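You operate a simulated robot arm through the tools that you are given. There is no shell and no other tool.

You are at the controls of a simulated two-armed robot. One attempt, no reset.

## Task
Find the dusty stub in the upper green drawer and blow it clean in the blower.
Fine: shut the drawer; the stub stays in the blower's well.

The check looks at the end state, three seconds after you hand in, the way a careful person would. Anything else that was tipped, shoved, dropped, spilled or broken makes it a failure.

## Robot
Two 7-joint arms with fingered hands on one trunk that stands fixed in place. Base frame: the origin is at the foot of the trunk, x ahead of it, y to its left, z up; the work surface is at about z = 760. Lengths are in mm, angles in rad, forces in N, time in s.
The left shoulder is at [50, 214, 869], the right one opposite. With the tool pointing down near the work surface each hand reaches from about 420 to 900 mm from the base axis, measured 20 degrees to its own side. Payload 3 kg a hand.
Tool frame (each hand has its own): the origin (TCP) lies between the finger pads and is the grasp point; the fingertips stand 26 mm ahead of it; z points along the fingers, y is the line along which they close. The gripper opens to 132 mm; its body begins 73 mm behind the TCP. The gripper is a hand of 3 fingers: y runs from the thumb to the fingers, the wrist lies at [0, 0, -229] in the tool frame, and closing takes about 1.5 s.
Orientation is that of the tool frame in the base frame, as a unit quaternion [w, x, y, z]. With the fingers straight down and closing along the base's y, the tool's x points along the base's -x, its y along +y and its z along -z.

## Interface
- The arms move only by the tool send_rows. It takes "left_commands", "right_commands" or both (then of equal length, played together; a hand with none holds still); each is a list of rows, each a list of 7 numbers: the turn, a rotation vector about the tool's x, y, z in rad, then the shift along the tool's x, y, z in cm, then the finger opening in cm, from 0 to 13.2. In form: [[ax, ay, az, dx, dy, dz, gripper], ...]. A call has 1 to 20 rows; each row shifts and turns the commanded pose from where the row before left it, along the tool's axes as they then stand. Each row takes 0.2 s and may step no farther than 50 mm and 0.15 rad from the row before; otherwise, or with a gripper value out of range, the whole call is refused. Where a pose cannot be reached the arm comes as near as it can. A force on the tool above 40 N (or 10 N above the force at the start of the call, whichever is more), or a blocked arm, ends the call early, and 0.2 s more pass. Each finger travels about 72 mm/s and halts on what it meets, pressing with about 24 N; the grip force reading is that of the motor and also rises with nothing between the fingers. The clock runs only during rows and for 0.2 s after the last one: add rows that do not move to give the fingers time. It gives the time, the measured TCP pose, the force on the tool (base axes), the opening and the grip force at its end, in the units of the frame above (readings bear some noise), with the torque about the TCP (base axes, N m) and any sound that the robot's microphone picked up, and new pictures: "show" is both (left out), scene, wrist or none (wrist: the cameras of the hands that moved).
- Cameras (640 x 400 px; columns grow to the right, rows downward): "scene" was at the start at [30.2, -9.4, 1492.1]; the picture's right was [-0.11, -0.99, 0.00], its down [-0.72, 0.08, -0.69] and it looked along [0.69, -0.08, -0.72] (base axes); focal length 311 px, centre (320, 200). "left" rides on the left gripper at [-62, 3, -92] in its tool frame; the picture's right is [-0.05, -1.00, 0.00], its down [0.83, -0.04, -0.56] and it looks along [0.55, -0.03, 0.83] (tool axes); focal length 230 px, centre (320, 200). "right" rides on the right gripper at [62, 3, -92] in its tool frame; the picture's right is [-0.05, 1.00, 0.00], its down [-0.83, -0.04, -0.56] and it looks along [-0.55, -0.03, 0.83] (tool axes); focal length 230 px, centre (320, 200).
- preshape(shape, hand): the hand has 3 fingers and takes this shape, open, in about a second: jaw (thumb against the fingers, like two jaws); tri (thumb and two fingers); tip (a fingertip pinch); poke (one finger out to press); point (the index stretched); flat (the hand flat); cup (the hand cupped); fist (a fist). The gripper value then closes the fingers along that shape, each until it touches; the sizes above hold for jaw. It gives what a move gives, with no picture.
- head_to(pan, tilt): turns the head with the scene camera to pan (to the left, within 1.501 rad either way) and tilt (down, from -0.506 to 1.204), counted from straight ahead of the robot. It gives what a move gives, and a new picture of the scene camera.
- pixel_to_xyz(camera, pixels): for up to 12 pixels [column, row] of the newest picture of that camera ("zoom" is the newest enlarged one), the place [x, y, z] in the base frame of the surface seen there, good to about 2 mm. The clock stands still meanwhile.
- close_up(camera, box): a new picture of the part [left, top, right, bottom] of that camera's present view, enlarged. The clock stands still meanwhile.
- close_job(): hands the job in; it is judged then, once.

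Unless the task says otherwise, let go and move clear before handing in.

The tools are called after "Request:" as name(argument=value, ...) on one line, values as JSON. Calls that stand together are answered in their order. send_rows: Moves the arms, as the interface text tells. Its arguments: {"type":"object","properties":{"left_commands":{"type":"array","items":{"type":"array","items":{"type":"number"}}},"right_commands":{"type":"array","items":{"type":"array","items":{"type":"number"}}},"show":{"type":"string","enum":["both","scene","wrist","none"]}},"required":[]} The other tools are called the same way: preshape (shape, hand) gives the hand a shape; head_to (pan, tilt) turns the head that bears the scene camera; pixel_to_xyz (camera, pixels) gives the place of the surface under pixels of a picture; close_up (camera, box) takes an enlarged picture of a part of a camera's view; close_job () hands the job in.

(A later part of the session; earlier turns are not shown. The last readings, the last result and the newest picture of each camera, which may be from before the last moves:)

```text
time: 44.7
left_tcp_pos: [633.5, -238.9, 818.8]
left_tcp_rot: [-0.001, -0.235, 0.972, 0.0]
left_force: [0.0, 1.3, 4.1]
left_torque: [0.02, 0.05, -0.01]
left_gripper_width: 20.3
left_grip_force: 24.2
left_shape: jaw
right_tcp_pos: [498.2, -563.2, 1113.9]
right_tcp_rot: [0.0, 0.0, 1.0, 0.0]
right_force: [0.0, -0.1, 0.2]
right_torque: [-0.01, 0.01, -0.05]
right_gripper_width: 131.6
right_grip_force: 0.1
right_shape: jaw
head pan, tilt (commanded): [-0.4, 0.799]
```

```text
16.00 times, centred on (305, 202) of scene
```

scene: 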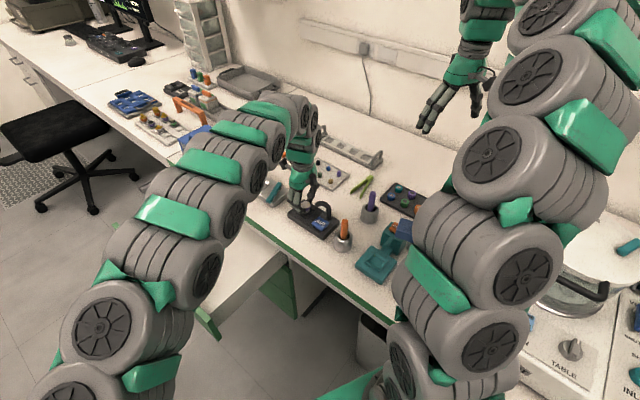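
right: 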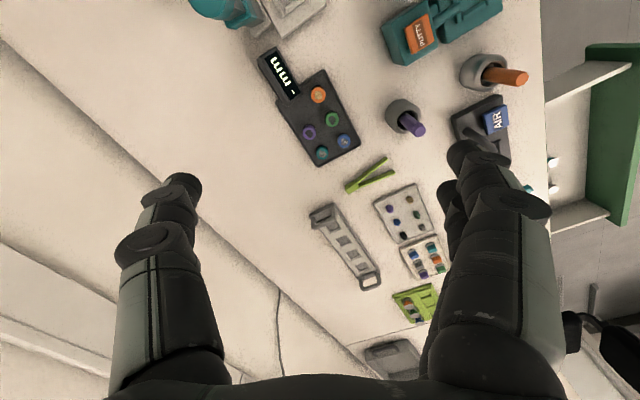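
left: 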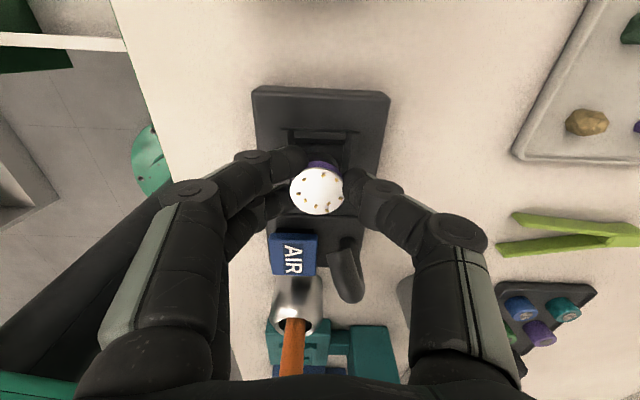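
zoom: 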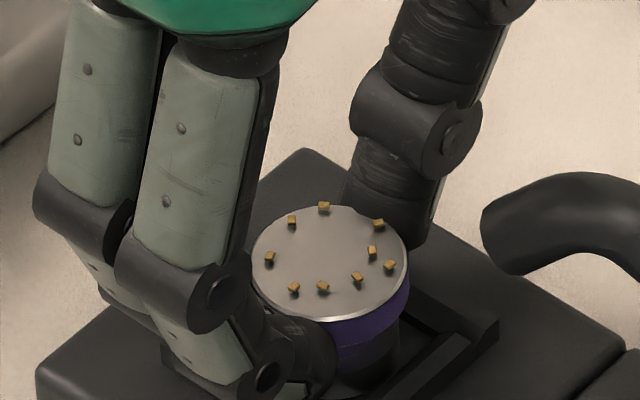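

A contact force of 4 N shows that the stub is seated on the well floor. I'll open the fingers gradually.

Request:
send_rows(left_commands=[[0, 0, 0, 0, 0, 0, 2.1], [0, 0, 0, 0, 0, 0, 2.4], [0, 0, 0, 0, 0, 0, 2.8], [0, 0, 0, 0, 0, 0, 3.3], [0, 0, 0, 0, 0, 0, 4], [0, 0, 0, 0, 0, 0, 4.8], [0, 0, 0, 0, 0, 0, 4.8]], show="wrist")

Request:
close_up(camera="scene", box=[285, 190, 325, 215])

Request:
close_up(camera="left", box=[220, 100, 420, 240])

```text
time: 46.3
left_tcp_pos: [633.0, -238.6, 819.7]
left_tcp_rot: [-0.001, -0.236, 0.972, 0.001]
left_force: [-0.1, -0.6, 0.8]
left_torque: [-0.02, 0.01, 0.0]
left_gripper_width: 47.5
left_grip_force: 0.1
left_shape: jaw
right_tcp_pos: [497.7, -563.6, 1114.9]
right_tcp_rot: [0.0, 0.0, 1.0, 0.0]
right_force: [-0.5, -0.1, 0.4]
right_torque: [-0.02, -0.03, 0.01]
right_gripper_width: 131.9
right_grip_force: 0.0
right_shape: jaw
head pan, tilt (commanded): [-0.4, 0.799]
```

left: 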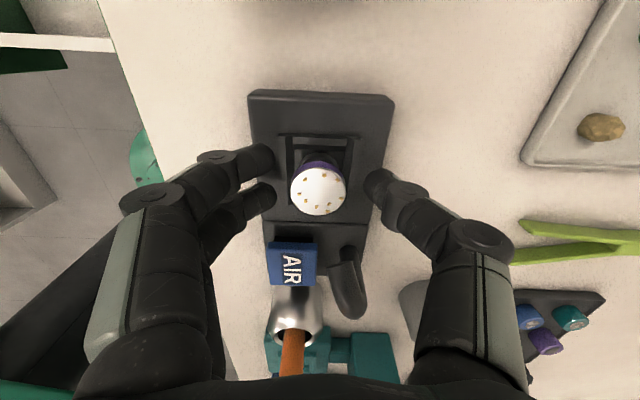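

```text
16.00 times, centred on (305, 202) of scene
```

zoom: 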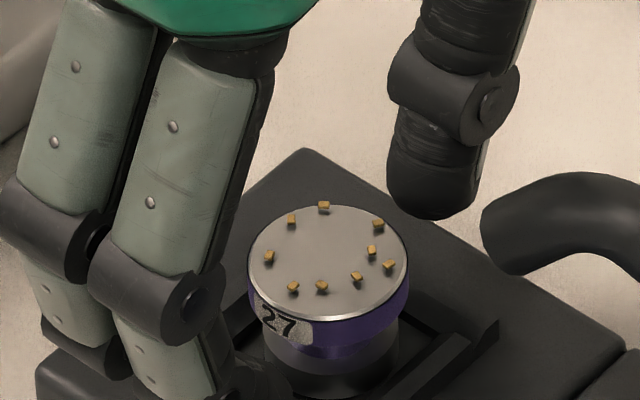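

```text
2.86 times, centred on (320, 170) of left
```

zoom: 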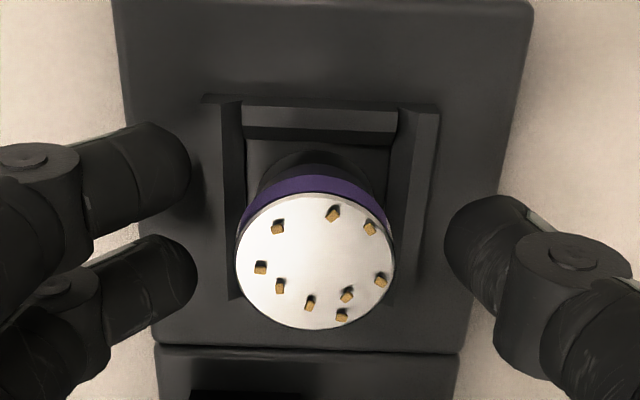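

The stub (marked 27) stands upright in the well and the fingers are clear of it. I'll raise the hand straight up 120 mm.

Request:
send_rows(left_commands=[[0, 0, 0, 0, 0, -1, 4.8], [0, 0, 0, 0, 0, -2, 4.8], [0, 0, 0, 0, 0, -3, 4.8], [0, 0, 0, 0, 0, -3, 4.8], [0, 0, 0, 0, 0, -3, 4.8]], show="both")

Request:
close_up(camera="scene", box=[280, 180, 340, 235])

```text
time: 47.5
left_tcp_pos: [635.0, -239.8, 937.9]
left_tcp_rot: [0.0, -0.237, 0.972, -0.001]
left_force: [1.2, 0.6, -0.1]
left_torque: [0.01, 0.01, 0.01]
left_gripper_width: 47.5
left_grip_force: 0.1
left_shape: jaw
right_tcp_pos: [498.8, -563.4, 1114.5]
right_tcp_rot: [-0.001, 0.0, 1.0, 0.001]
right_force: [-0.5, 0.2, -0.2]
right_torque: [0.0, 0.04, -0.02]
right_gripper_width: 132.0
right_grip_force: 0.1
right_shape: jaw
head pan, tilt (commanded): [-0.4, 0.799]
```

scene: 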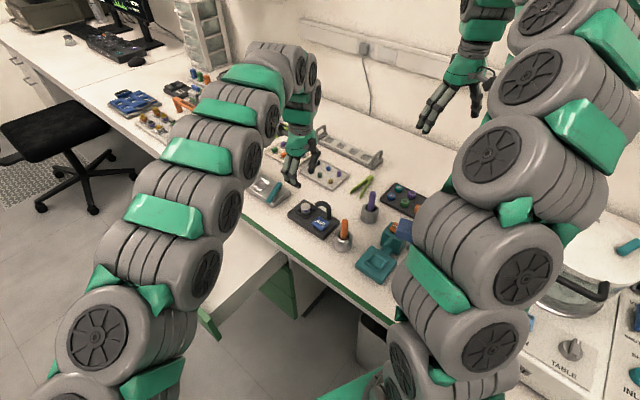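
left: 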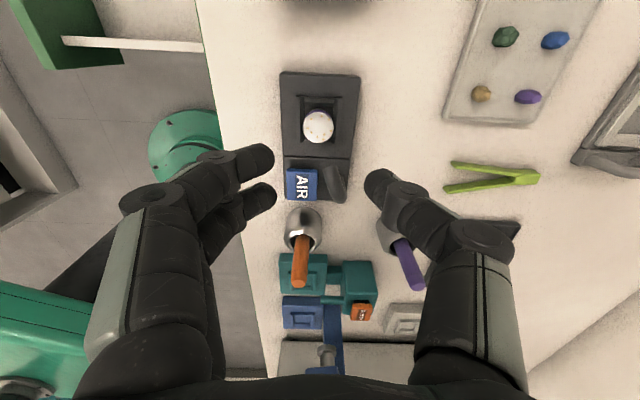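

```text
7.27 times, centred on (310, 208) of scene
```

zoom: 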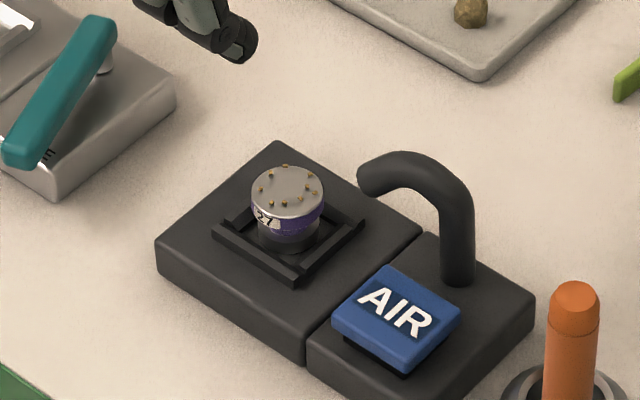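

The stub sits centred in the well. I'll shape the left hand to poke so that it can press the AIR key, then see where its fingertip is.

Request:
preshape(hand="left", shape="poke")

Request:
close_up(camera="left", box=[0, 0, 640, 400])

Request:
close_up(camera="scene", box=[250, 110, 350, 220])

```text
time: 48.4
left_tcp_pos: [634.6, -239.4, 938.4]
left_tcp_rot: [0.0, -0.235, 0.972, 0.0]
left_force: [0.0, 0.4, 0.4]
left_torque: [-0.01, -0.03, 0.01]
left_gripper_width: 0.2
left_grip_force: 0.1
left_shape: poke
right_tcp_pos: [499.3, -563.2, 1113.7]
right_tcp_rot: [0.0, 0.0, 1.0, 0.001]
right_force: [-0.3, 0.7, 0.3]
right_torque: [-0.02, 0.04, 0.0]
right_gripper_width: 131.8
right_grip_force: 0.1
right_shape: jaw
head pan, tilt (commanded): [-0.4, 0.799]
```

```text
1.00 times, centred on (320, 200) of left (not enlarged: the box is as wide or as high as the picture)
```

zoom: 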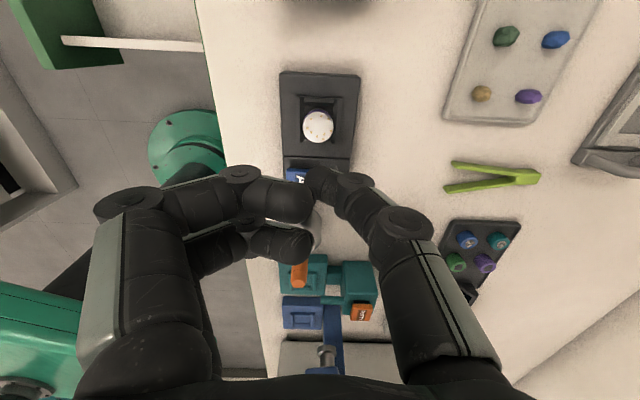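

```text
3.64 times, centred on (300, 165) of scene
```

zoom: 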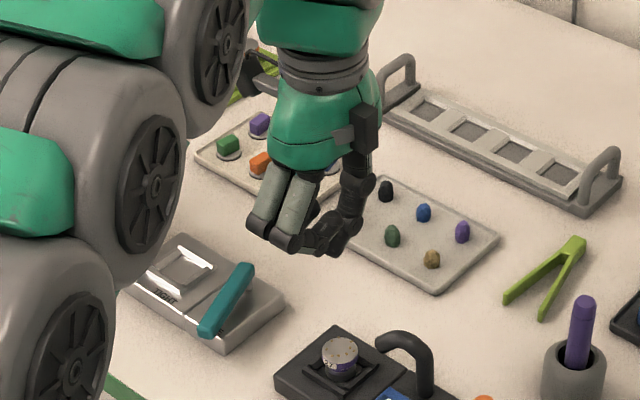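

The hand has changed shape, but the extended finger isn't obvious. I'll look closer at the fingertips from both cameras and measure them.

Request:
close_up(camera="left", box=[220, 130, 420, 270])

Request:
pixel_to_xyz(camera="zoom", pixels=[[305, 180], [300, 320], [345, 160], [240, 180], [380, 180], [220, 300], [330, 190], [395, 150], [440, 220]])

Request:
close_up(camera="scene", box=[280, 140, 325, 185])

```text
2.86 times, centred on (320, 200) of left
```

zoom: 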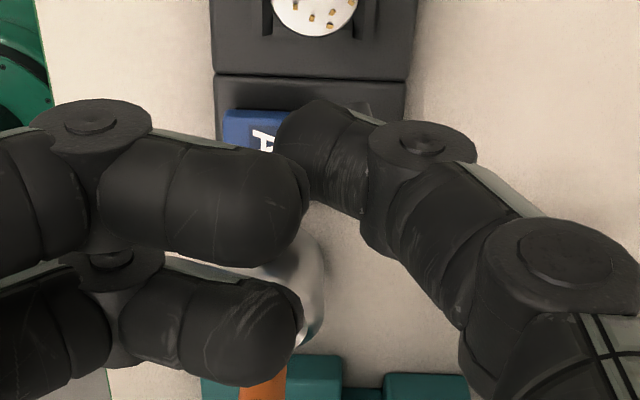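

```text
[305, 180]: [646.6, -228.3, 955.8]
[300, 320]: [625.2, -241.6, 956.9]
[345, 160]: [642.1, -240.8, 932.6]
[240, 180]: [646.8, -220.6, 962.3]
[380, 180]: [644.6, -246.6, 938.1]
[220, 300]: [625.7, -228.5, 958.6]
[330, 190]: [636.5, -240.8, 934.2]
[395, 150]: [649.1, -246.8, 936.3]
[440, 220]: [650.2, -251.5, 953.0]
```

```text
8.89 times, centred on (302, 162) of scene
```

zoom: 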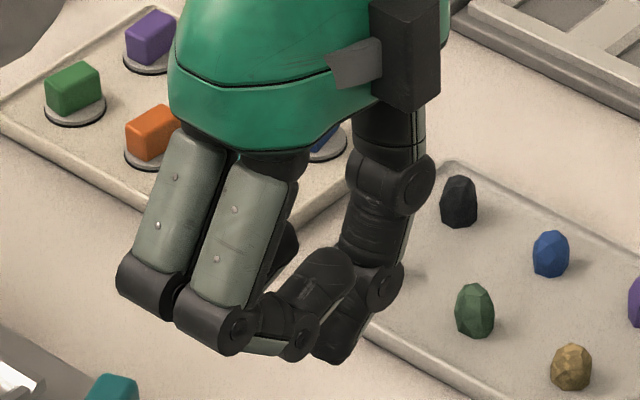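

In poke, the two fingers curl and the thumb stays out pointing down. I'll measure the lowest points of the thumb and of the curled knuckles.

Request:
pixel_to_xyz(camera="zoom", pixels=[[335, 355], [330, 340], [345, 325], [300, 345], [215, 335], [240, 325], [150, 290], [375, 285], [320, 280], [270, 345], [348, 345]])

```text
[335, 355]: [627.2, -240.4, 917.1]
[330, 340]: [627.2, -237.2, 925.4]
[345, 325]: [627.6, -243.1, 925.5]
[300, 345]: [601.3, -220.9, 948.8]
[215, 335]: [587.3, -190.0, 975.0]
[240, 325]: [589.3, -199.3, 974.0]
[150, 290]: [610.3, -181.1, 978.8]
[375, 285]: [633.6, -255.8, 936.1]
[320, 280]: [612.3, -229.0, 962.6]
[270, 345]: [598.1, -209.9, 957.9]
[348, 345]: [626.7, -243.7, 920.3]
```

The thumb tip is at z≈914 near the tool axis, but in this yaw the thumb's links would come near the nozzle. I'll try the "point" shape, which may stretch one finger farther and keep the rest clear.

Request:
preshape(hand="left", shape="point")

Request:
close_up(camera="left", box=[120, 80, 520, 330])

Request:
close_up(camera="scene", box=[270, 130, 335, 190])

```text
time: 49.3
left_tcp_pos: [634.4, -239.0, 938.0]
left_tcp_rot: [0.0, -0.236, 0.972, 0.0]
left_force: [0.3, -0.2, 0.2]
left_torque: [0.01, -0.02, 0.0]
left_gripper_width: 0.0
left_grip_force: 0.0
left_shape: point
right_tcp_pos: [499.0, -561.9, 1114.0]
right_tcp_rot: [0.0, -0.001, 1.0, 0.0]
right_force: [0.3, -0.4, 0.5]
right_torque: [-0.03, 0.02, 0.01]
right_gripper_width: 132.1
right_grip_force: 0.0
right_shape: jaw
head pan, tilt (commanded): [-0.4, 0.799]
```

```text
1.60 times, centred on (320, 205) of left
```

zoom: 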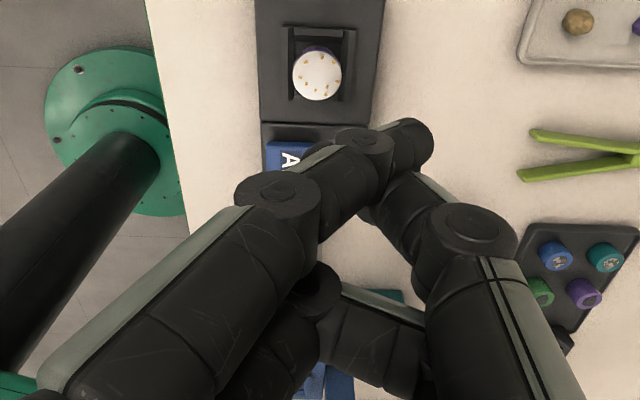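

```text
6.67 times, centred on (302, 160) of scene
```

zoom: 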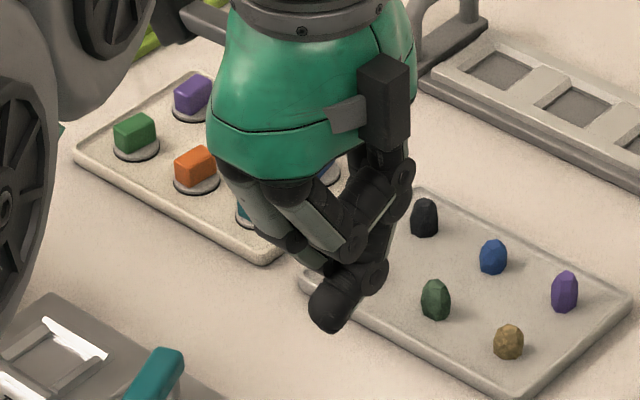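

"Point" crosses the fingers over the thumb, so "poke" is better defined. I'll go back to poke and turn the hand by 45° about its axis, so that the thumb and fingers lie to either side of the nozzle rather than over it.

Request:
preshape(hand="left", shape="poke")

Request:
send_rows(left_commands=[[0, 0, 0.131, 0, 0, 0, 0], [0, 0, 0.131, 0, 0, 0, 0], [0, 0, 0.131, 0, 0, 0, 0], [0, 0, 0.131, 0, 0, 0, 0], [0, 0, 0.131, 0, 0, 0, 0], [0, 0, 0.131, 0, 0, 0, 0], [0, 0, 0, 0, 0, 0, 0]], show="both")

Request:
close_up(camera="left", box=[120, 80, 520, 330])

Request:
close_up(camera="scene", box=[270, 130, 335, 190])

```text
time: 50.2
left_tcp_pos: [634.8, -239.9, 937.1]
left_tcp_rot: [0.0, -0.236, 0.972, 0.0]
left_force: [0.3, 0.0, 0.3]
left_torque: [0.01, 0.01, 0.03]
left_gripper_width: 0.1
left_grip_force: 0.1
left_shape: poke
right_tcp_pos: [498.3, -562.3, 1114.3]
right_tcp_rot: [0.0, 0.0, 1.0, 0.001]
right_force: [-0.8, 0.1, -0.4]
right_torque: [0.0, 0.02, -0.01]
right_gripper_width: 132.2
right_grip_force: 0.1
right_shape: jaw
head pan, tilt (commanded): [-0.4, 0.799]
```

```text
time: 51.8
left_tcp_pos: [632.9, -238.6, 939.4]
left_tcp_rot: [-0.001, 0.155, 0.988, 0.001]
left_force: [0.4, 0.2, 1.2]
left_torque: [-0.01, -0.04, -0.03]
left_gripper_width: 0.0
left_grip_force: 0.1
left_shape: poke
right_tcp_pos: [499.1, -562.7, 1114.2]
right_tcp_rot: [0.0, 0.0, 1.0, 0.0]
right_force: [0.4, -0.4, 0.1]
right_torque: [-0.04, 0.03, 0.0]
right_gripper_width: 131.9
right_grip_force: 0.1
right_shape: jaw
head pan, tilt (commanded): [-0.4, 0.799]
```

scene: 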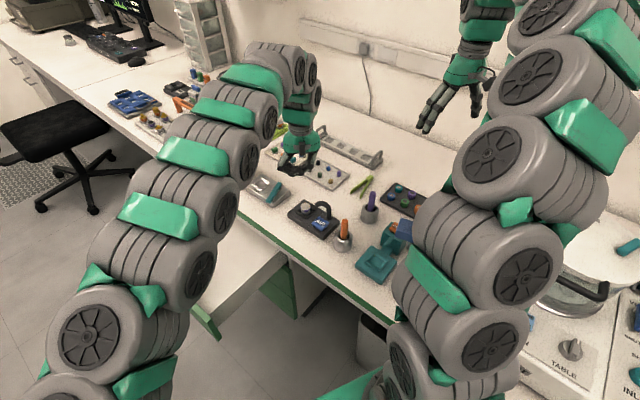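
left: 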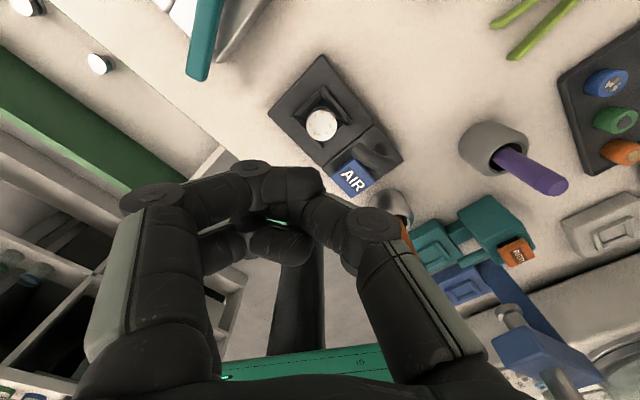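

```text
1.60 times, centred on (320, 205) of left
```

zoom: 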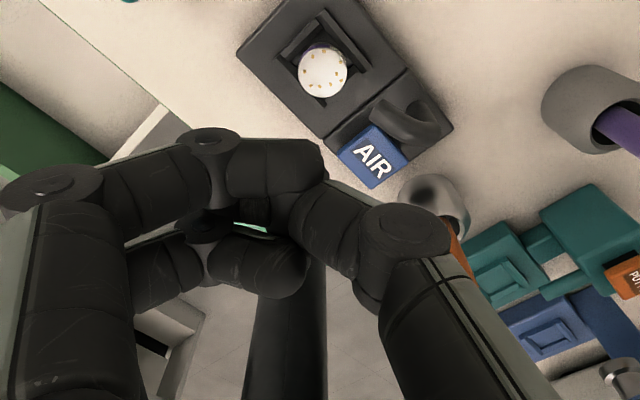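

```text
6.67 times, centred on (302, 160) of scene
```

zoom: 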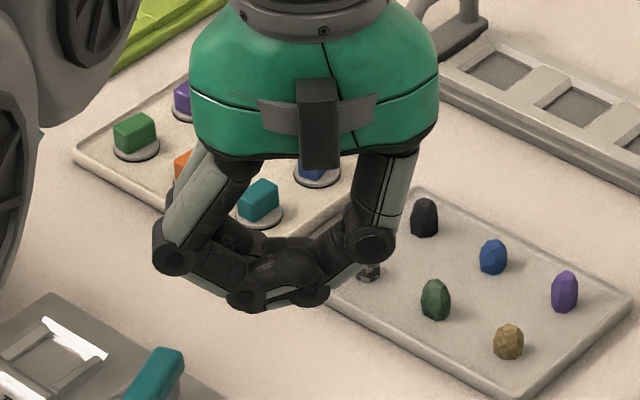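

Commanding opening 0 curled the thumb in toward the fingers. I'll command it fully open to bring the poking thumb back out and look again.

Request:
send_rows(left_commands=[[0, 0, 0, 0, 0, 0, 6], [0, 0, 0, 0, 0, 0, 13.2], [0, 0, 0, 0, 0, 0, 13.2], [0, 0, 0, 0, 0, 0, 13.2], [0, 0, 0, 0, 0, 0, 13.2], [0, 0, 0, 0, 0, 0, 13.2], [0, 0, 0, 0, 0, 0, 13.2]], show="wrist")

Request:
close_up(camera="scene", box=[270, 130, 335, 190])

Request:
close_up(camera="left", box=[120, 80, 520, 330])

```text
time: 53.4
left_tcp_pos: [633.2, -239.8, 938.3]
left_tcp_rot: [-0.001, 0.155, 0.988, 0.0]
left_force: [0.3, -0.9, 0.1]
left_torque: [-0.01, -0.01, -0.01]
left_gripper_width: 0.2
left_grip_force: 0.2
left_shape: poke
right_tcp_pos: [498.1, -562.9, 1114.1]
right_tcp_rot: [-0.001, 0.0, 1.0, 0.0]
right_force: [1.1, -1.0, -0.3]
right_torque: [0.01, 0.02, -0.01]
right_gripper_width: 131.9
right_grip_force: 0.1
right_shape: jaw
head pan, tilt (commanded): [-0.4, 0.799]
```

left: 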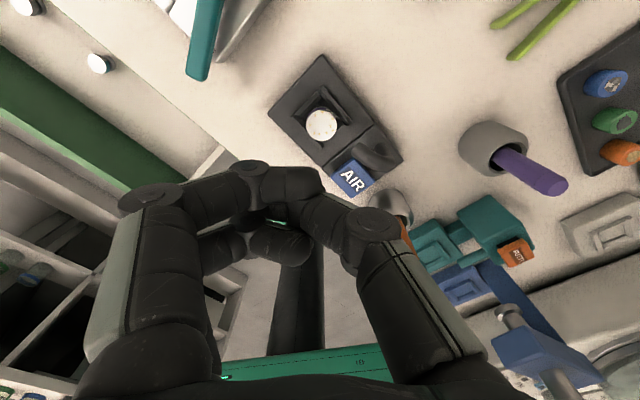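

```text
6.67 times, centred on (302, 160) of scene
```

zoom: 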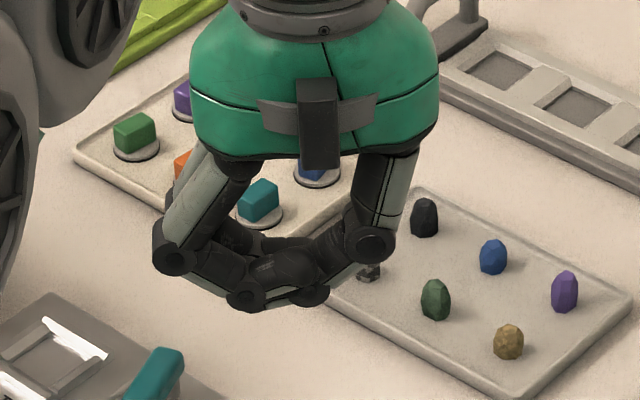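

```text
1.60 times, centred on (320, 205) of left
```

zoom: 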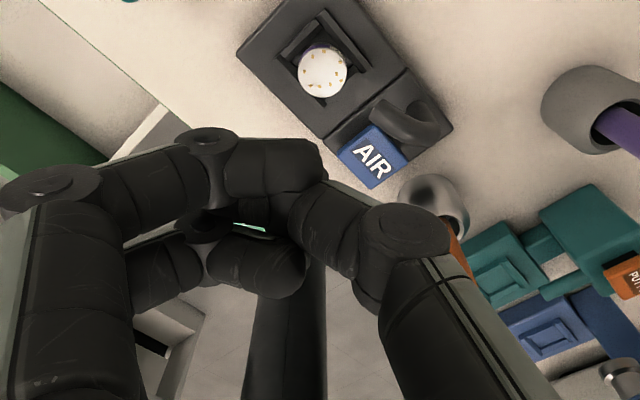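

The gripper value makes no difference here. Coming from "point", the thumb and index seem to have ended up crossed. I'll reset through "jaw" and then take "poke" again.

Request:
preshape(hand="left", shape="jaw")

Request:
preshape(hand="left", shape="poke")

Request:
close_up(camera="scene", box=[270, 130, 335, 190])

Request:
pixel_to_xyz(camera="zoom", pixels=[[315, 295], [310, 285], [240, 295], [285, 265], [370, 245], [170, 255], [320, 300], [290, 300]])

Request:
close_up(camera="left", box=[120, 80, 520, 330])

```text
time: 54.3
left_tcp_pos: [632.5, -237.2, 938.6]
left_tcp_rot: [0.0, 0.155, 0.988, 0.0]
left_force: [-1.0, 0.2, -0.3]
left_torque: [0.01, 0.0, -0.01]
left_gripper_width: 131.7
left_grip_force: 0.0
left_shape: jaw
right_tcp_pos: [499.7, -563.5, 1113.5]
right_tcp_rot: [0.0, 0.0, 1.0, 0.0]
right_force: [-0.5, -0.3, -0.2]
right_torque: [0.0, 0.02, 0.0]
right_gripper_width: 131.6
right_grip_force: 0.2
right_shape: jaw
head pan, tilt (commanded): [-0.4, 0.799]
```

```text
time: 55.2
left_tcp_pos: [632.4, -239.0, 938.2]
left_tcp_rot: [-0.001, 0.155, 0.988, 0.0]
left_force: [-0.7, -0.3, 0.6]
left_torque: [-0.02, -0.03, 0.0]
left_gripper_width: 0.0
left_grip_force: 0.1
left_shape: poke
right_tcp_pos: [497.6, -562.1, 1113.7]
right_tcp_rot: [0.0, 0.0, 1.0, 0.0]
right_force: [-0.2, -0.7, 0.1]
right_torque: [0.01, 0.0, -0.03]
right_gripper_width: 131.5
right_grip_force: 0.2
right_shape: jaw
head pan, tilt (commanded): [-0.4, 0.799]
```

```text
6.67 times, centred on (302, 160) of scene
```

zoom: 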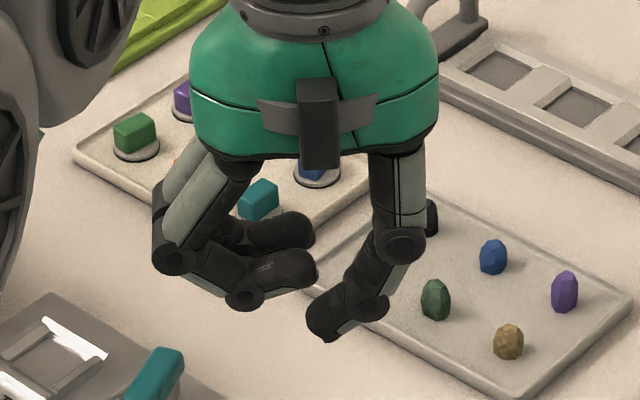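

```text
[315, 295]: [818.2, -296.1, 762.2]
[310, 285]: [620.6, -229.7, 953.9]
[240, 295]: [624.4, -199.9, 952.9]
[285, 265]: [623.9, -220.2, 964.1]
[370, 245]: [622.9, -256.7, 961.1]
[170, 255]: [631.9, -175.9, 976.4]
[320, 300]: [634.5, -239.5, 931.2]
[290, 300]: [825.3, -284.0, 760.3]
```

```text
1.60 times, centred on (320, 205) of left
```

zoom: 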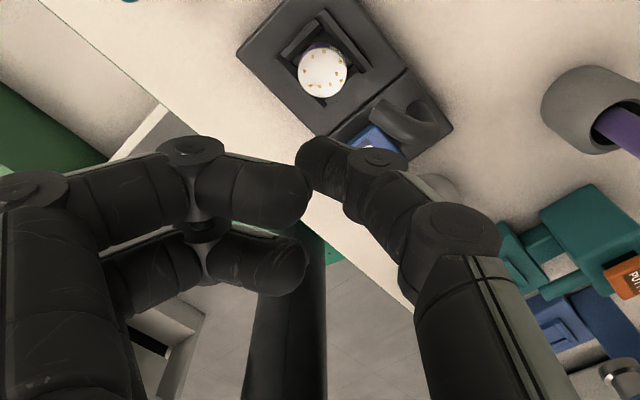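

The thumb is now properly out. I'll measure its tip, using the scene camera again.

Request:
close_up(camera="scene", box=[290, 155, 325, 185])

Request:
pixel_to_xyz(camera="scene", pixels=[[304, 179], [304, 177], [306, 175], [308, 172], [303, 180], [305, 180], [312, 167], [317, 157], [318, 140]])

```text
13.33 times, centred on (308, 170) of scene
```

zoom: 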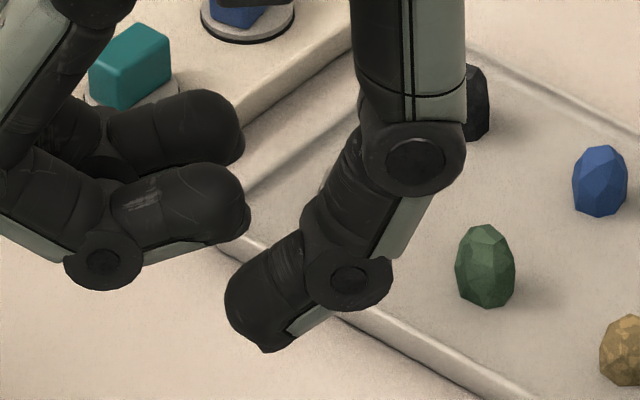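

```text
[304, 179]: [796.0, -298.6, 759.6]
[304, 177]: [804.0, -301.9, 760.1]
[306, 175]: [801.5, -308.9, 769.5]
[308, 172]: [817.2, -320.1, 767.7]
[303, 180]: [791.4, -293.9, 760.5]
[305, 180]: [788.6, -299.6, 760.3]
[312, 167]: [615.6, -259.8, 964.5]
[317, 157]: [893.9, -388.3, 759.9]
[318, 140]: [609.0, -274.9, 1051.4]
```

Now I'll measure the thumb tip with the zoom picture itself.

Request:
pixel_to_xyz(camera="zoom", pixels=[[265, 335], [270, 345], [240, 310], [260, 290], [285, 260], [345, 280], [410, 165], [200, 220], [100, 265], [330, 230], [440, 100], [295, 300]])

```text
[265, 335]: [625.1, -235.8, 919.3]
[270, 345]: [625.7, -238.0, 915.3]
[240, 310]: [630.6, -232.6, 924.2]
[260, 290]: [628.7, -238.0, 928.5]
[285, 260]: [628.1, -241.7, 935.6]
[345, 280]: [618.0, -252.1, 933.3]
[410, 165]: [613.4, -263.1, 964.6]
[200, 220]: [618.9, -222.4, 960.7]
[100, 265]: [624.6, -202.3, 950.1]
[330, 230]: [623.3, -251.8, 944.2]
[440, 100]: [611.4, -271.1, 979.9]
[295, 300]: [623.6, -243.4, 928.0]
```

The thumb tip sits close to the tool axis, about 25 mm ahead of the TCP, with knuckles at least 28 mm higher. I'll move over the AIR key, biased slightly away from the nozzle, at the current height.

Request:
send_rows(left_commands=[[0, 0, 0, 2.4, -1.41, 0, 13.2], [0, 0, 0, 2.4, -1.41, 0, 13.2], [0, 0, 0, 2.4, -1.42, 0, 13.2], [0, 0, 0, 0, 0, 0, 13.2], [0, 0, 0, 0, 0, 2, 13.2], [0, 0, 0, 0, 0, 2, 13.2], [0, 0, 0, 0, 0, 0, 13.2]], show="both")

Request:
close_up(camera="scene", box=[285, 170, 350, 235])

Request:
close_up(camera="left", box=[170, 60, 470, 260])

```text
time: 56.8
left_tcp_pos: [551.4, -257.8, 900.8]
left_tcp_rot: [-0.001, 0.155, 0.988, 0.0]
left_force: [0.4, 0.5, 0.5]
left_torque: [0.03, 0.01, -0.03]
left_gripper_width: 0.1
left_grip_force: 0.1
left_shape: poke
right_tcp_pos: [498.4, -563.5, 1114.3]
right_tcp_rot: [0.0, 0.0, 1.0, 0.0]
right_force: [0.1, -0.5, -0.2]
right_torque: [-0.03, 0.02, -0.01]
right_gripper_width: 132.0
right_grip_force: 0.1
right_shape: jaw
head pan, tilt (commanded): [-0.4, 0.799]
```

scene: 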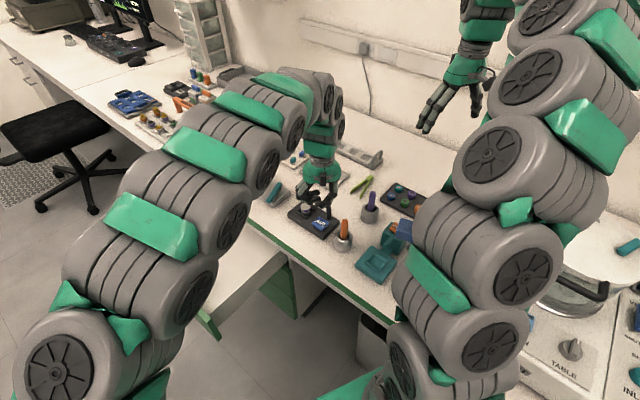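
left: 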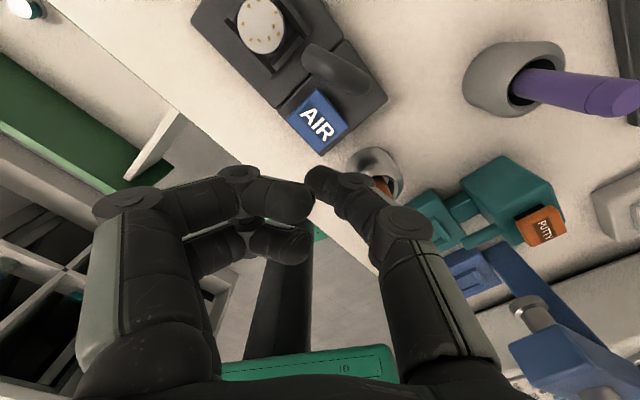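

```text
6.15 times, centred on (318, 202) of scene
```

zoom: 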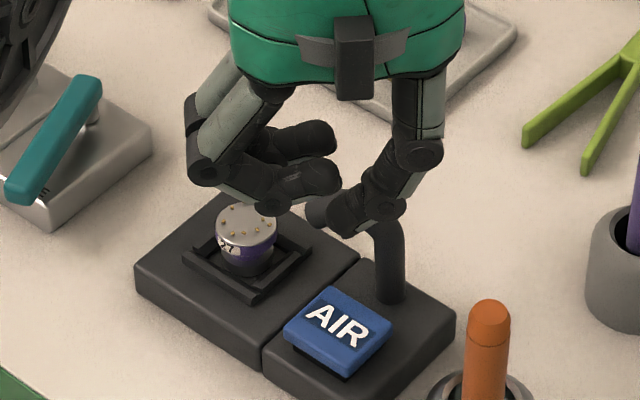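

```text
2.00 times, centred on (320, 160) of left
```

zoom: 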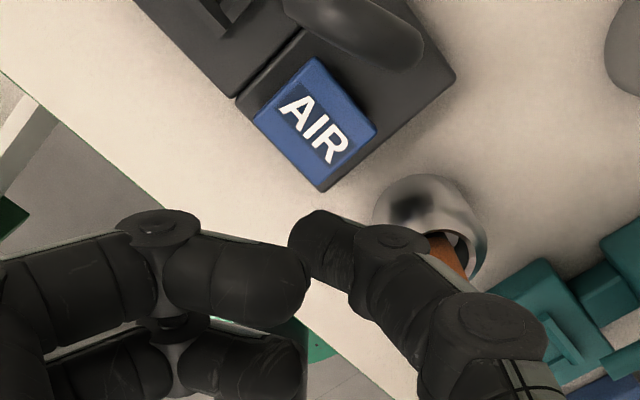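

The thumb looks a little different from this angle, so I'll zoom in on it before descending.

Request:
close_up(camera="scene", box=[305, 185, 340, 215])

Request:
pixel_to_xyz(camera="zoom", pixels=[[230, 260], [250, 240], [280, 230], [350, 245], [220, 240], [240, 270], [270, 260], [425, 130], [200, 180]])

```text
13.33 times, centred on (322, 200) of scene
```

zoom: 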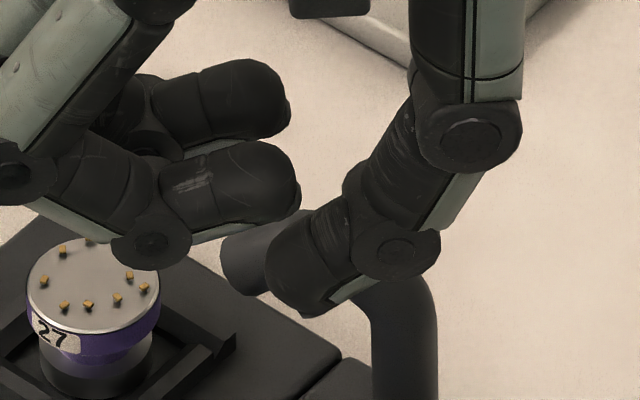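

```text
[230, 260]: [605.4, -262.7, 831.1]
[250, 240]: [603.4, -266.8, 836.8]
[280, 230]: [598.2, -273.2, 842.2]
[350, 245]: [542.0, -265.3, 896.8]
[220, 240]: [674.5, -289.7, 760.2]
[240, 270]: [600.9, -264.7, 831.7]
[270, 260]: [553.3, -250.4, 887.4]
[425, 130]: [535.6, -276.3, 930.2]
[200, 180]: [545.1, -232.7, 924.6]
```

The earlier impression came from the nozzle lying behind the thumb, and the shape is unchanged. I'll descend 55 mm and check the clearance to the nozzle.

Request:
send_rows(left_commands=[[0, 0, 0, 0, 0, 1.5, 13.2], [0, 0, 0, 0, 0, 1.5, 13.2], [0, 0, 0, 0, 0, 1.5, 13.2], [0, 0, 0, 0, 0, 1.0, 13.2], [0, 0, 0, 0, 0, 0, 13.2]], show="wrist")

Request:
close_up(camera="scene", box=[295, 185, 345, 235])

Request:
close_up(camera="left", box=[170, 60, 470, 260])

```text
time: 58.0
left_tcp_pos: [552.0, -258.4, 844.1]
left_tcp_rot: [0.0, 0.155, 0.988, -0.001]
left_force: [0.0, -0.8, -0.3]
left_torque: [0.02, -0.01, 0.01]
left_gripper_width: 0.1
left_grip_force: 0.1
left_shape: poke
right_tcp_pos: [497.6, -563.2, 1114.0]
right_tcp_rot: [0.0, 0.0, 1.0, 0.0]
right_force: [-0.5, 0.0, 0.3]
right_torque: [-0.06, 0.01, -0.03]
right_gripper_width: 132.0
right_grip_force: 0.0
right_shape: jaw
head pan, tilt (commanded): [-0.4, 0.799]
```

left: 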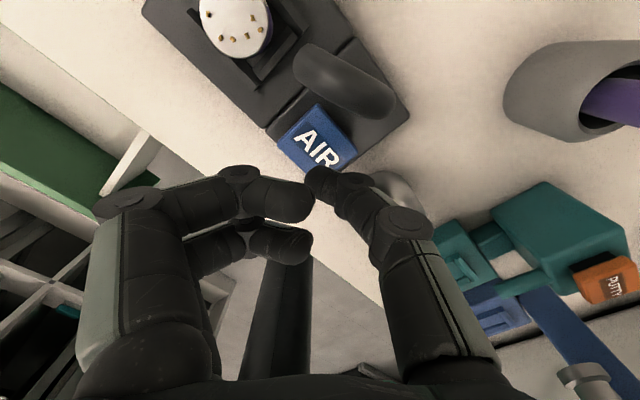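

```text
8.00 times, centred on (320, 210) of scene
```

zoom: 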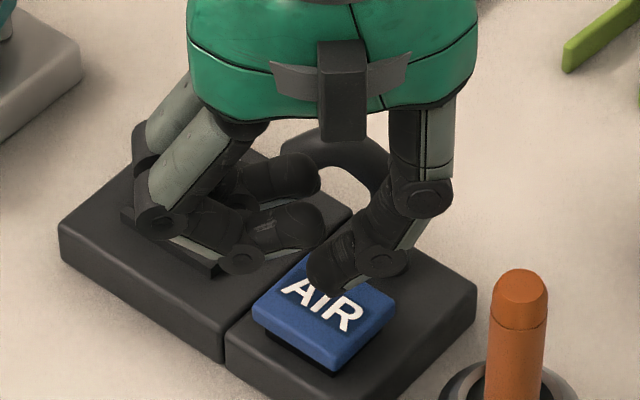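

```text
2.00 times, centred on (320, 160) of left
```

zoom: 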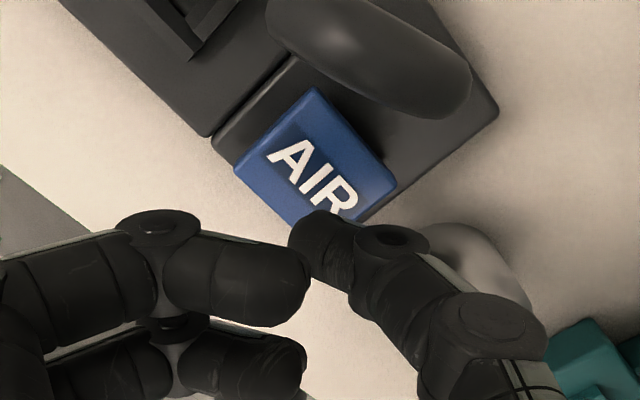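

The thumb tip lies over the key (tip at about (330,285), key centre (325,315)), with clearance to the nozzle. I'll lower 16 mm to near contact.

Request:
send_rows(left_commands=[[0, 0, 0, 0, 0, 0.5, 13.2], [0, 0, 0, 0, 0, 0.5, 13.2], [0, 0, 0, 0, 0, 0.4, 13.2], [0, 0, 0, 0, 0, 0.2, 13.2], [0, 0, 0, 0, 0, 0, 13.2]], show="none")

Request:
close_up(camera="scene", box=[295, 185, 345, 235])

```text
time: 59.2
left_tcp_pos: [551.9, -258.1, 827.3]
left_tcp_rot: [0.0, 0.155, 0.988, 0.001]
left_force: [-0.4, 0.1, 0.1]
left_torque: [0.01, -0.03, -0.01]
left_gripper_width: 0.0
left_grip_force: 0.1
left_shape: poke
right_tcp_pos: [497.9, -562.8, 1113.8]
right_tcp_rot: [0.0, 0.0, 1.0, 0.0]
right_force: [1.1, 0.4, 0.5]
right_torque: [0.01, 0.0, -0.02]
right_gripper_width: 132.0
right_grip_force: 0.0
right_shape: jaw
head pan, tilt (commanded): [-0.4, 0.799]
```

```text
8.00 times, centred on (320, 210) of scene
```

zoom: 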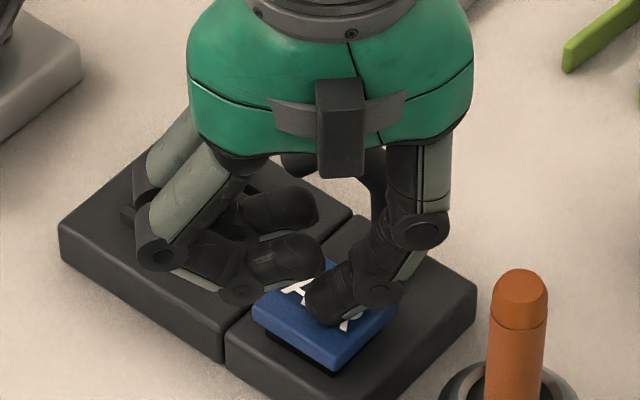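

The tip is a few millimetres above the key with no force yet. I'll press down in 2 mm steps, watching force and sound.

Request:
send_rows(left_commands=[[0, 0, 0, 0, 0, 0.2, 13.2], [0, 0, 0, 0, 0, 0.2, 13.2], [0, 0, 0, 0, 0, 0, 13.2]], show="none")

```text
time: 60.0
left_tcp_pos: [551.9, -258.2, 823.7]
left_tcp_rot: [0.0, 0.155, 0.988, 0.0]
left_force: [-0.9, -0.9, 2.6]
left_torque: [0.0, -0.01, -0.01]
left_gripper_width: 0.0
left_grip_force: 0.1
left_shape: poke
right_tcp_pos: [498.2, -563.2, 1114.6]
right_tcp_rot: [0.001, -0.001, 1.0, -0.001]
right_force: [0.8, 0.2, 0.2]
right_torque: [-0.01, 0.0, 0.01]
right_gripper_width: 132.2
right_grip_force: 0.0
right_shape: jaw
head pan, tilt (commanded): [-0.4, 0.799]
```

The force has risen to 2.6 N, so the tip is touching the key. I'll press 4 mm farther and hold for a while.

Request:
send_rows(left_commands=[[0, 0, 0, 0, 0, 0.2, 13.2], [0, 0, 0, 0, 0, 0.2, 13.2], [0, 0, 0, 0, 0, 0, 13.2], [0, 0, 0, 0, 0, 0, 13.2], [0, 0, 0, 0, 0, 0, 13.2]], show="none")

Request:
close_up(camera="left", box=[170, 0, 370, 200])

```text
time: 61.2
left_tcp_pos: [552.5, -257.6, 819.4]
left_tcp_rot: [0.0, 0.154, 0.988, 0.0]
left_force: [1.0, -0.5, 3.7]
left_torque: [0.0, -0.03, 0.01]
left_gripper_width: 0.0
left_grip_force: 0.1
left_shape: poke
right_tcp_pos: [498.8, -563.0, 1112.8]
right_tcp_rot: [0.001, 0.0, 1.0, 0.0]
right_force: [0.9, -0.3, 0.2]
right_torque: [-0.01, 0.0, 0.03]
right_gripper_width: 132.0
right_grip_force: 0.0
right_shape: jaw
head pan, tilt (commanded): [-0.4, 0.799]
heard: click
```

```text
2.00 times, centred on (270, 100) of left
```

zoom: 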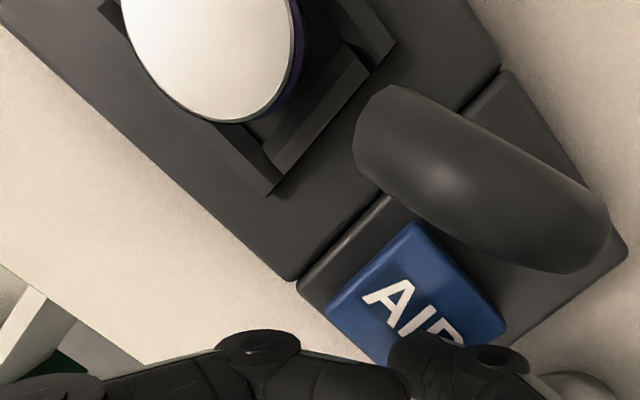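

I heard a click, and the visible part of the disc now seems free of specks. I'll hold the key 2 s more to be sure.

Request:
send_rows(left_commands=[[0, 0, 0, 0, 0, 0, 13.2], [0, 0, 0, 0, 0, 0, 13.2], [0, 0, 0, 0, 0, 0, 13.2], [0, 0, 0, 0, 0, 0, 13.2], [0, 0, 0, 0, 0, 0, 13.2], [0, 0, 0, 0, 0, 0, 13.2], [0, 0, 0, 0, 0, 0, 13.2], [0, 0, 0, 0, 0, 0, 13.2], [0, 0, 0, 0, 0, 0, 13.2], [0, 0, 0, 0, 0, 0, 13.2]], show="none")

Request:
close_up(camera="scene", box=[285, 185, 345, 235])

```text
time: 63.4
left_tcp_pos: [552.5, -256.7, 820.6]
left_tcp_rot: [-0.001, 0.155, 0.988, 0.0]
left_force: [0.5, -1.0, 4.0]
left_torque: [0.01, -0.03, 0.0]
left_gripper_width: 0.1
left_grip_force: 0.1
left_shape: poke
right_tcp_pos: [498.3, -562.4, 1114.8]
right_tcp_rot: [0.0, 0.0, 1.0, -0.001]
right_force: [-0.2, -0.9, -0.5]
right_torque: [0.05, -0.01, 0.03]
right_gripper_width: 131.9
right_grip_force: 0.0
right_shape: jaw
head pan, tilt (commanded): [-0.4, 0.799]
```

```text
8.00 times, centred on (315, 210) of scene
```

zoom: 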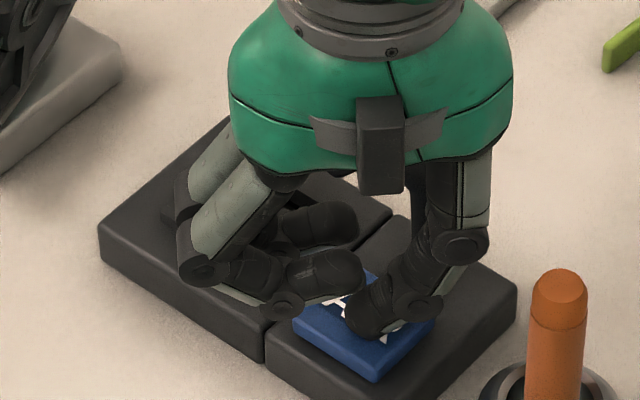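

Now I'll release the key by rising straight up 120 mm, and then inspect the stub's top.

Request:
send_rows(left_commands=[[0, 0, 0, 0, 0, -0.5, 13.2], [0, 0, 0, 0, 0, -1.5, 13.2], [0, 0, 0, 0, 0, -3, 13.2], [0, 0, 0, 0, 0, -3.5, 13.2], [0, 0, 0, 0, 0, -4, 13.2], [0, 0, 0, 0, 0, 0, 13.2]], show="both")

Request:
close_up(camera="scene", box=[285, 185, 345, 235])

Request:
close_up(camera="left", box=[180, 0, 380, 140])

```text
time: 64.8
left_tcp_pos: [551.6, -258.4, 945.3]
left_tcp_rot: [0.0, 0.155, 0.988, 0.0]
left_force: [0.3, 0.0, 0.3]
left_torque: [0.02, 0.01, -0.02]
left_gripper_width: 0.0
left_grip_force: 0.0
left_shape: poke
right_tcp_pos: [498.8, -563.3, 1114.6]
right_tcp_rot: [-0.001, 0.0, 1.0, 0.0]
right_force: [0.2, -0.1, -0.4]
right_torque: [-0.02, -0.02, -0.01]
right_gripper_width: 132.0
right_grip_force: 0.1
right_shape: jaw
head pan, tilt (commanded): [-0.4, 0.799]
```

scene: 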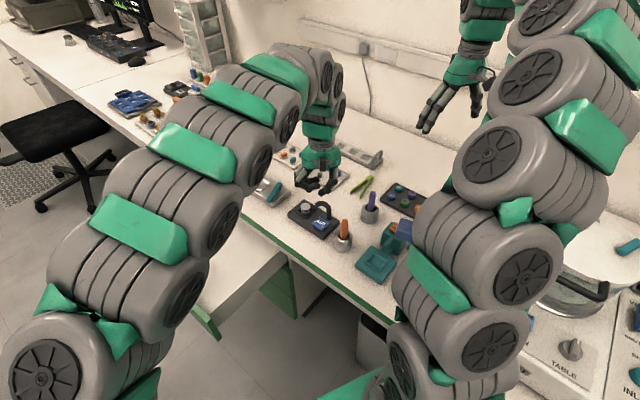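
left: 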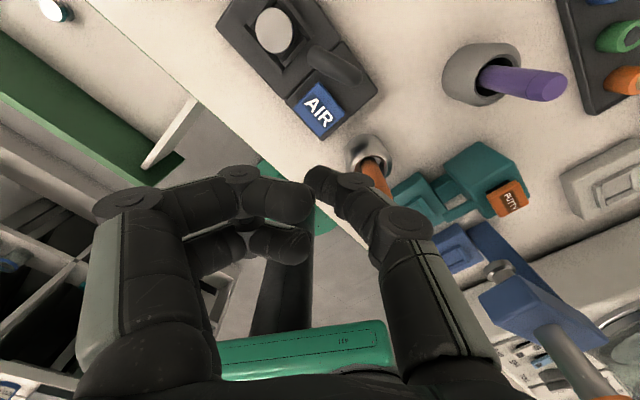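

```text
8.00 times, centred on (315, 210) of scene
```

zoom: 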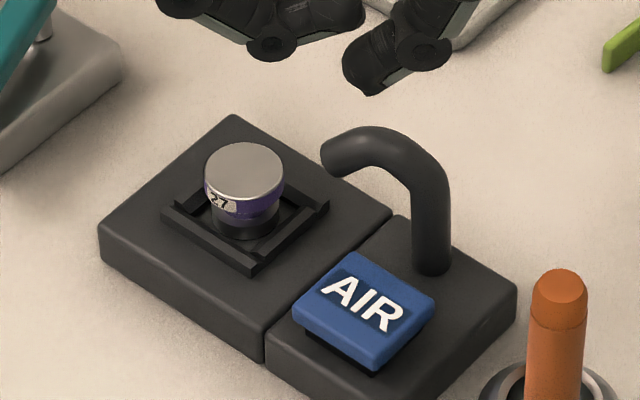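

```text
2.86 times, centred on (280, 70) of left
```

zoom: 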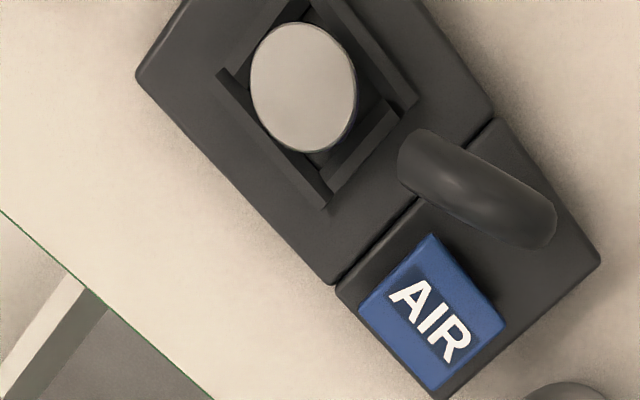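

The stub's top is now clean and it stands in the well; the key has sprung back. Next is the drawer: I'll set the left hand back to jaw, rise a little, undo the 45° turn and travel back out over the floor.

Request:
preshape(hand="left", shape="jaw")

Request:
send_rows(left_commands=[[0, 0, 0, 0, 0, -2, 10], [0, 0, -0.131, 0, 0, -1, 8], [0, 0, -0.131, 0, 0, 0, 6], [0, 0, -0.131, 0, 0, 0, 6], [0, 0, -0.131, 0, 0, 0, 6], [0, 0, -0.131, 0, 0, 0, 6], [0, 0, -0.131, 0, 0, 0, 6], [0, 0, 0, -1.2, 1.8, 0, 6], [0, 0, 0, -2.4, 3.6, 0, 6], [0, 0, 0, -2.4, 3.6, 0, 6], [0, 0, 0, -2.4, 3.6, 0, 6], [0, 0, 0, -2.4, 3.6, 0, 6], [0, 0, 0, -2.4, 3.6, 0, 6]], show="scene")

```text
time: 65.7
left_tcp_pos: [552.3, -257.6, 945.0]
left_tcp_rot: [0.0, 0.155, 0.988, 0.0]
left_force: [-0.3, 0.2, 0.8]
left_torque: [-0.02, 0.0, 0.03]
left_gripper_width: 132.1
left_grip_force: 0.0
left_shape: jaw
right_tcp_pos: [498.9, -562.5, 1114.7]
right_tcp_rot: [0.0, 0.0, 1.0, 0.0]
right_force: [-0.1, 0.5, 0.2]
right_torque: [0.01, 0.02, 0.01]
right_gripper_width: 131.8
right_grip_force: 0.1
right_shape: jaw
head pan, tilt (commanded): [-0.4, 0.799]
```

```text
time: 68.5
left_tcp_pos: [578.1, -20.9, 975.4]
left_tcp_rot: [0.0, -0.236, 0.972, 0.0]
left_force: [0.5, -0.2, -0.5]
left_torque: [-0.02, -0.01, 0.05]
left_gripper_width: 60.9
left_grip_force: 0.2
left_shape: jaw
right_tcp_pos: [498.4, -561.2, 1114.1]
right_tcp_rot: [0.0, 0.0, 1.0, 0.0]
right_force: [-0.2, 0.1, -0.5]
right_torque: [0.03, -0.02, 0.01]
right_gripper_width: 132.0
right_grip_force: 0.0
right_shape: jaw
head pan, tilt (commanded): [-0.4, 0.799]
```

scene: 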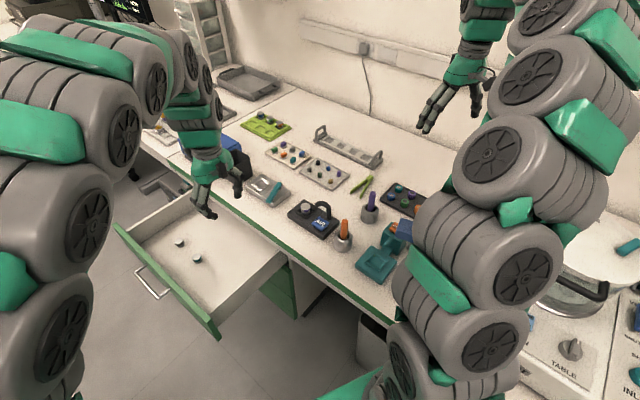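

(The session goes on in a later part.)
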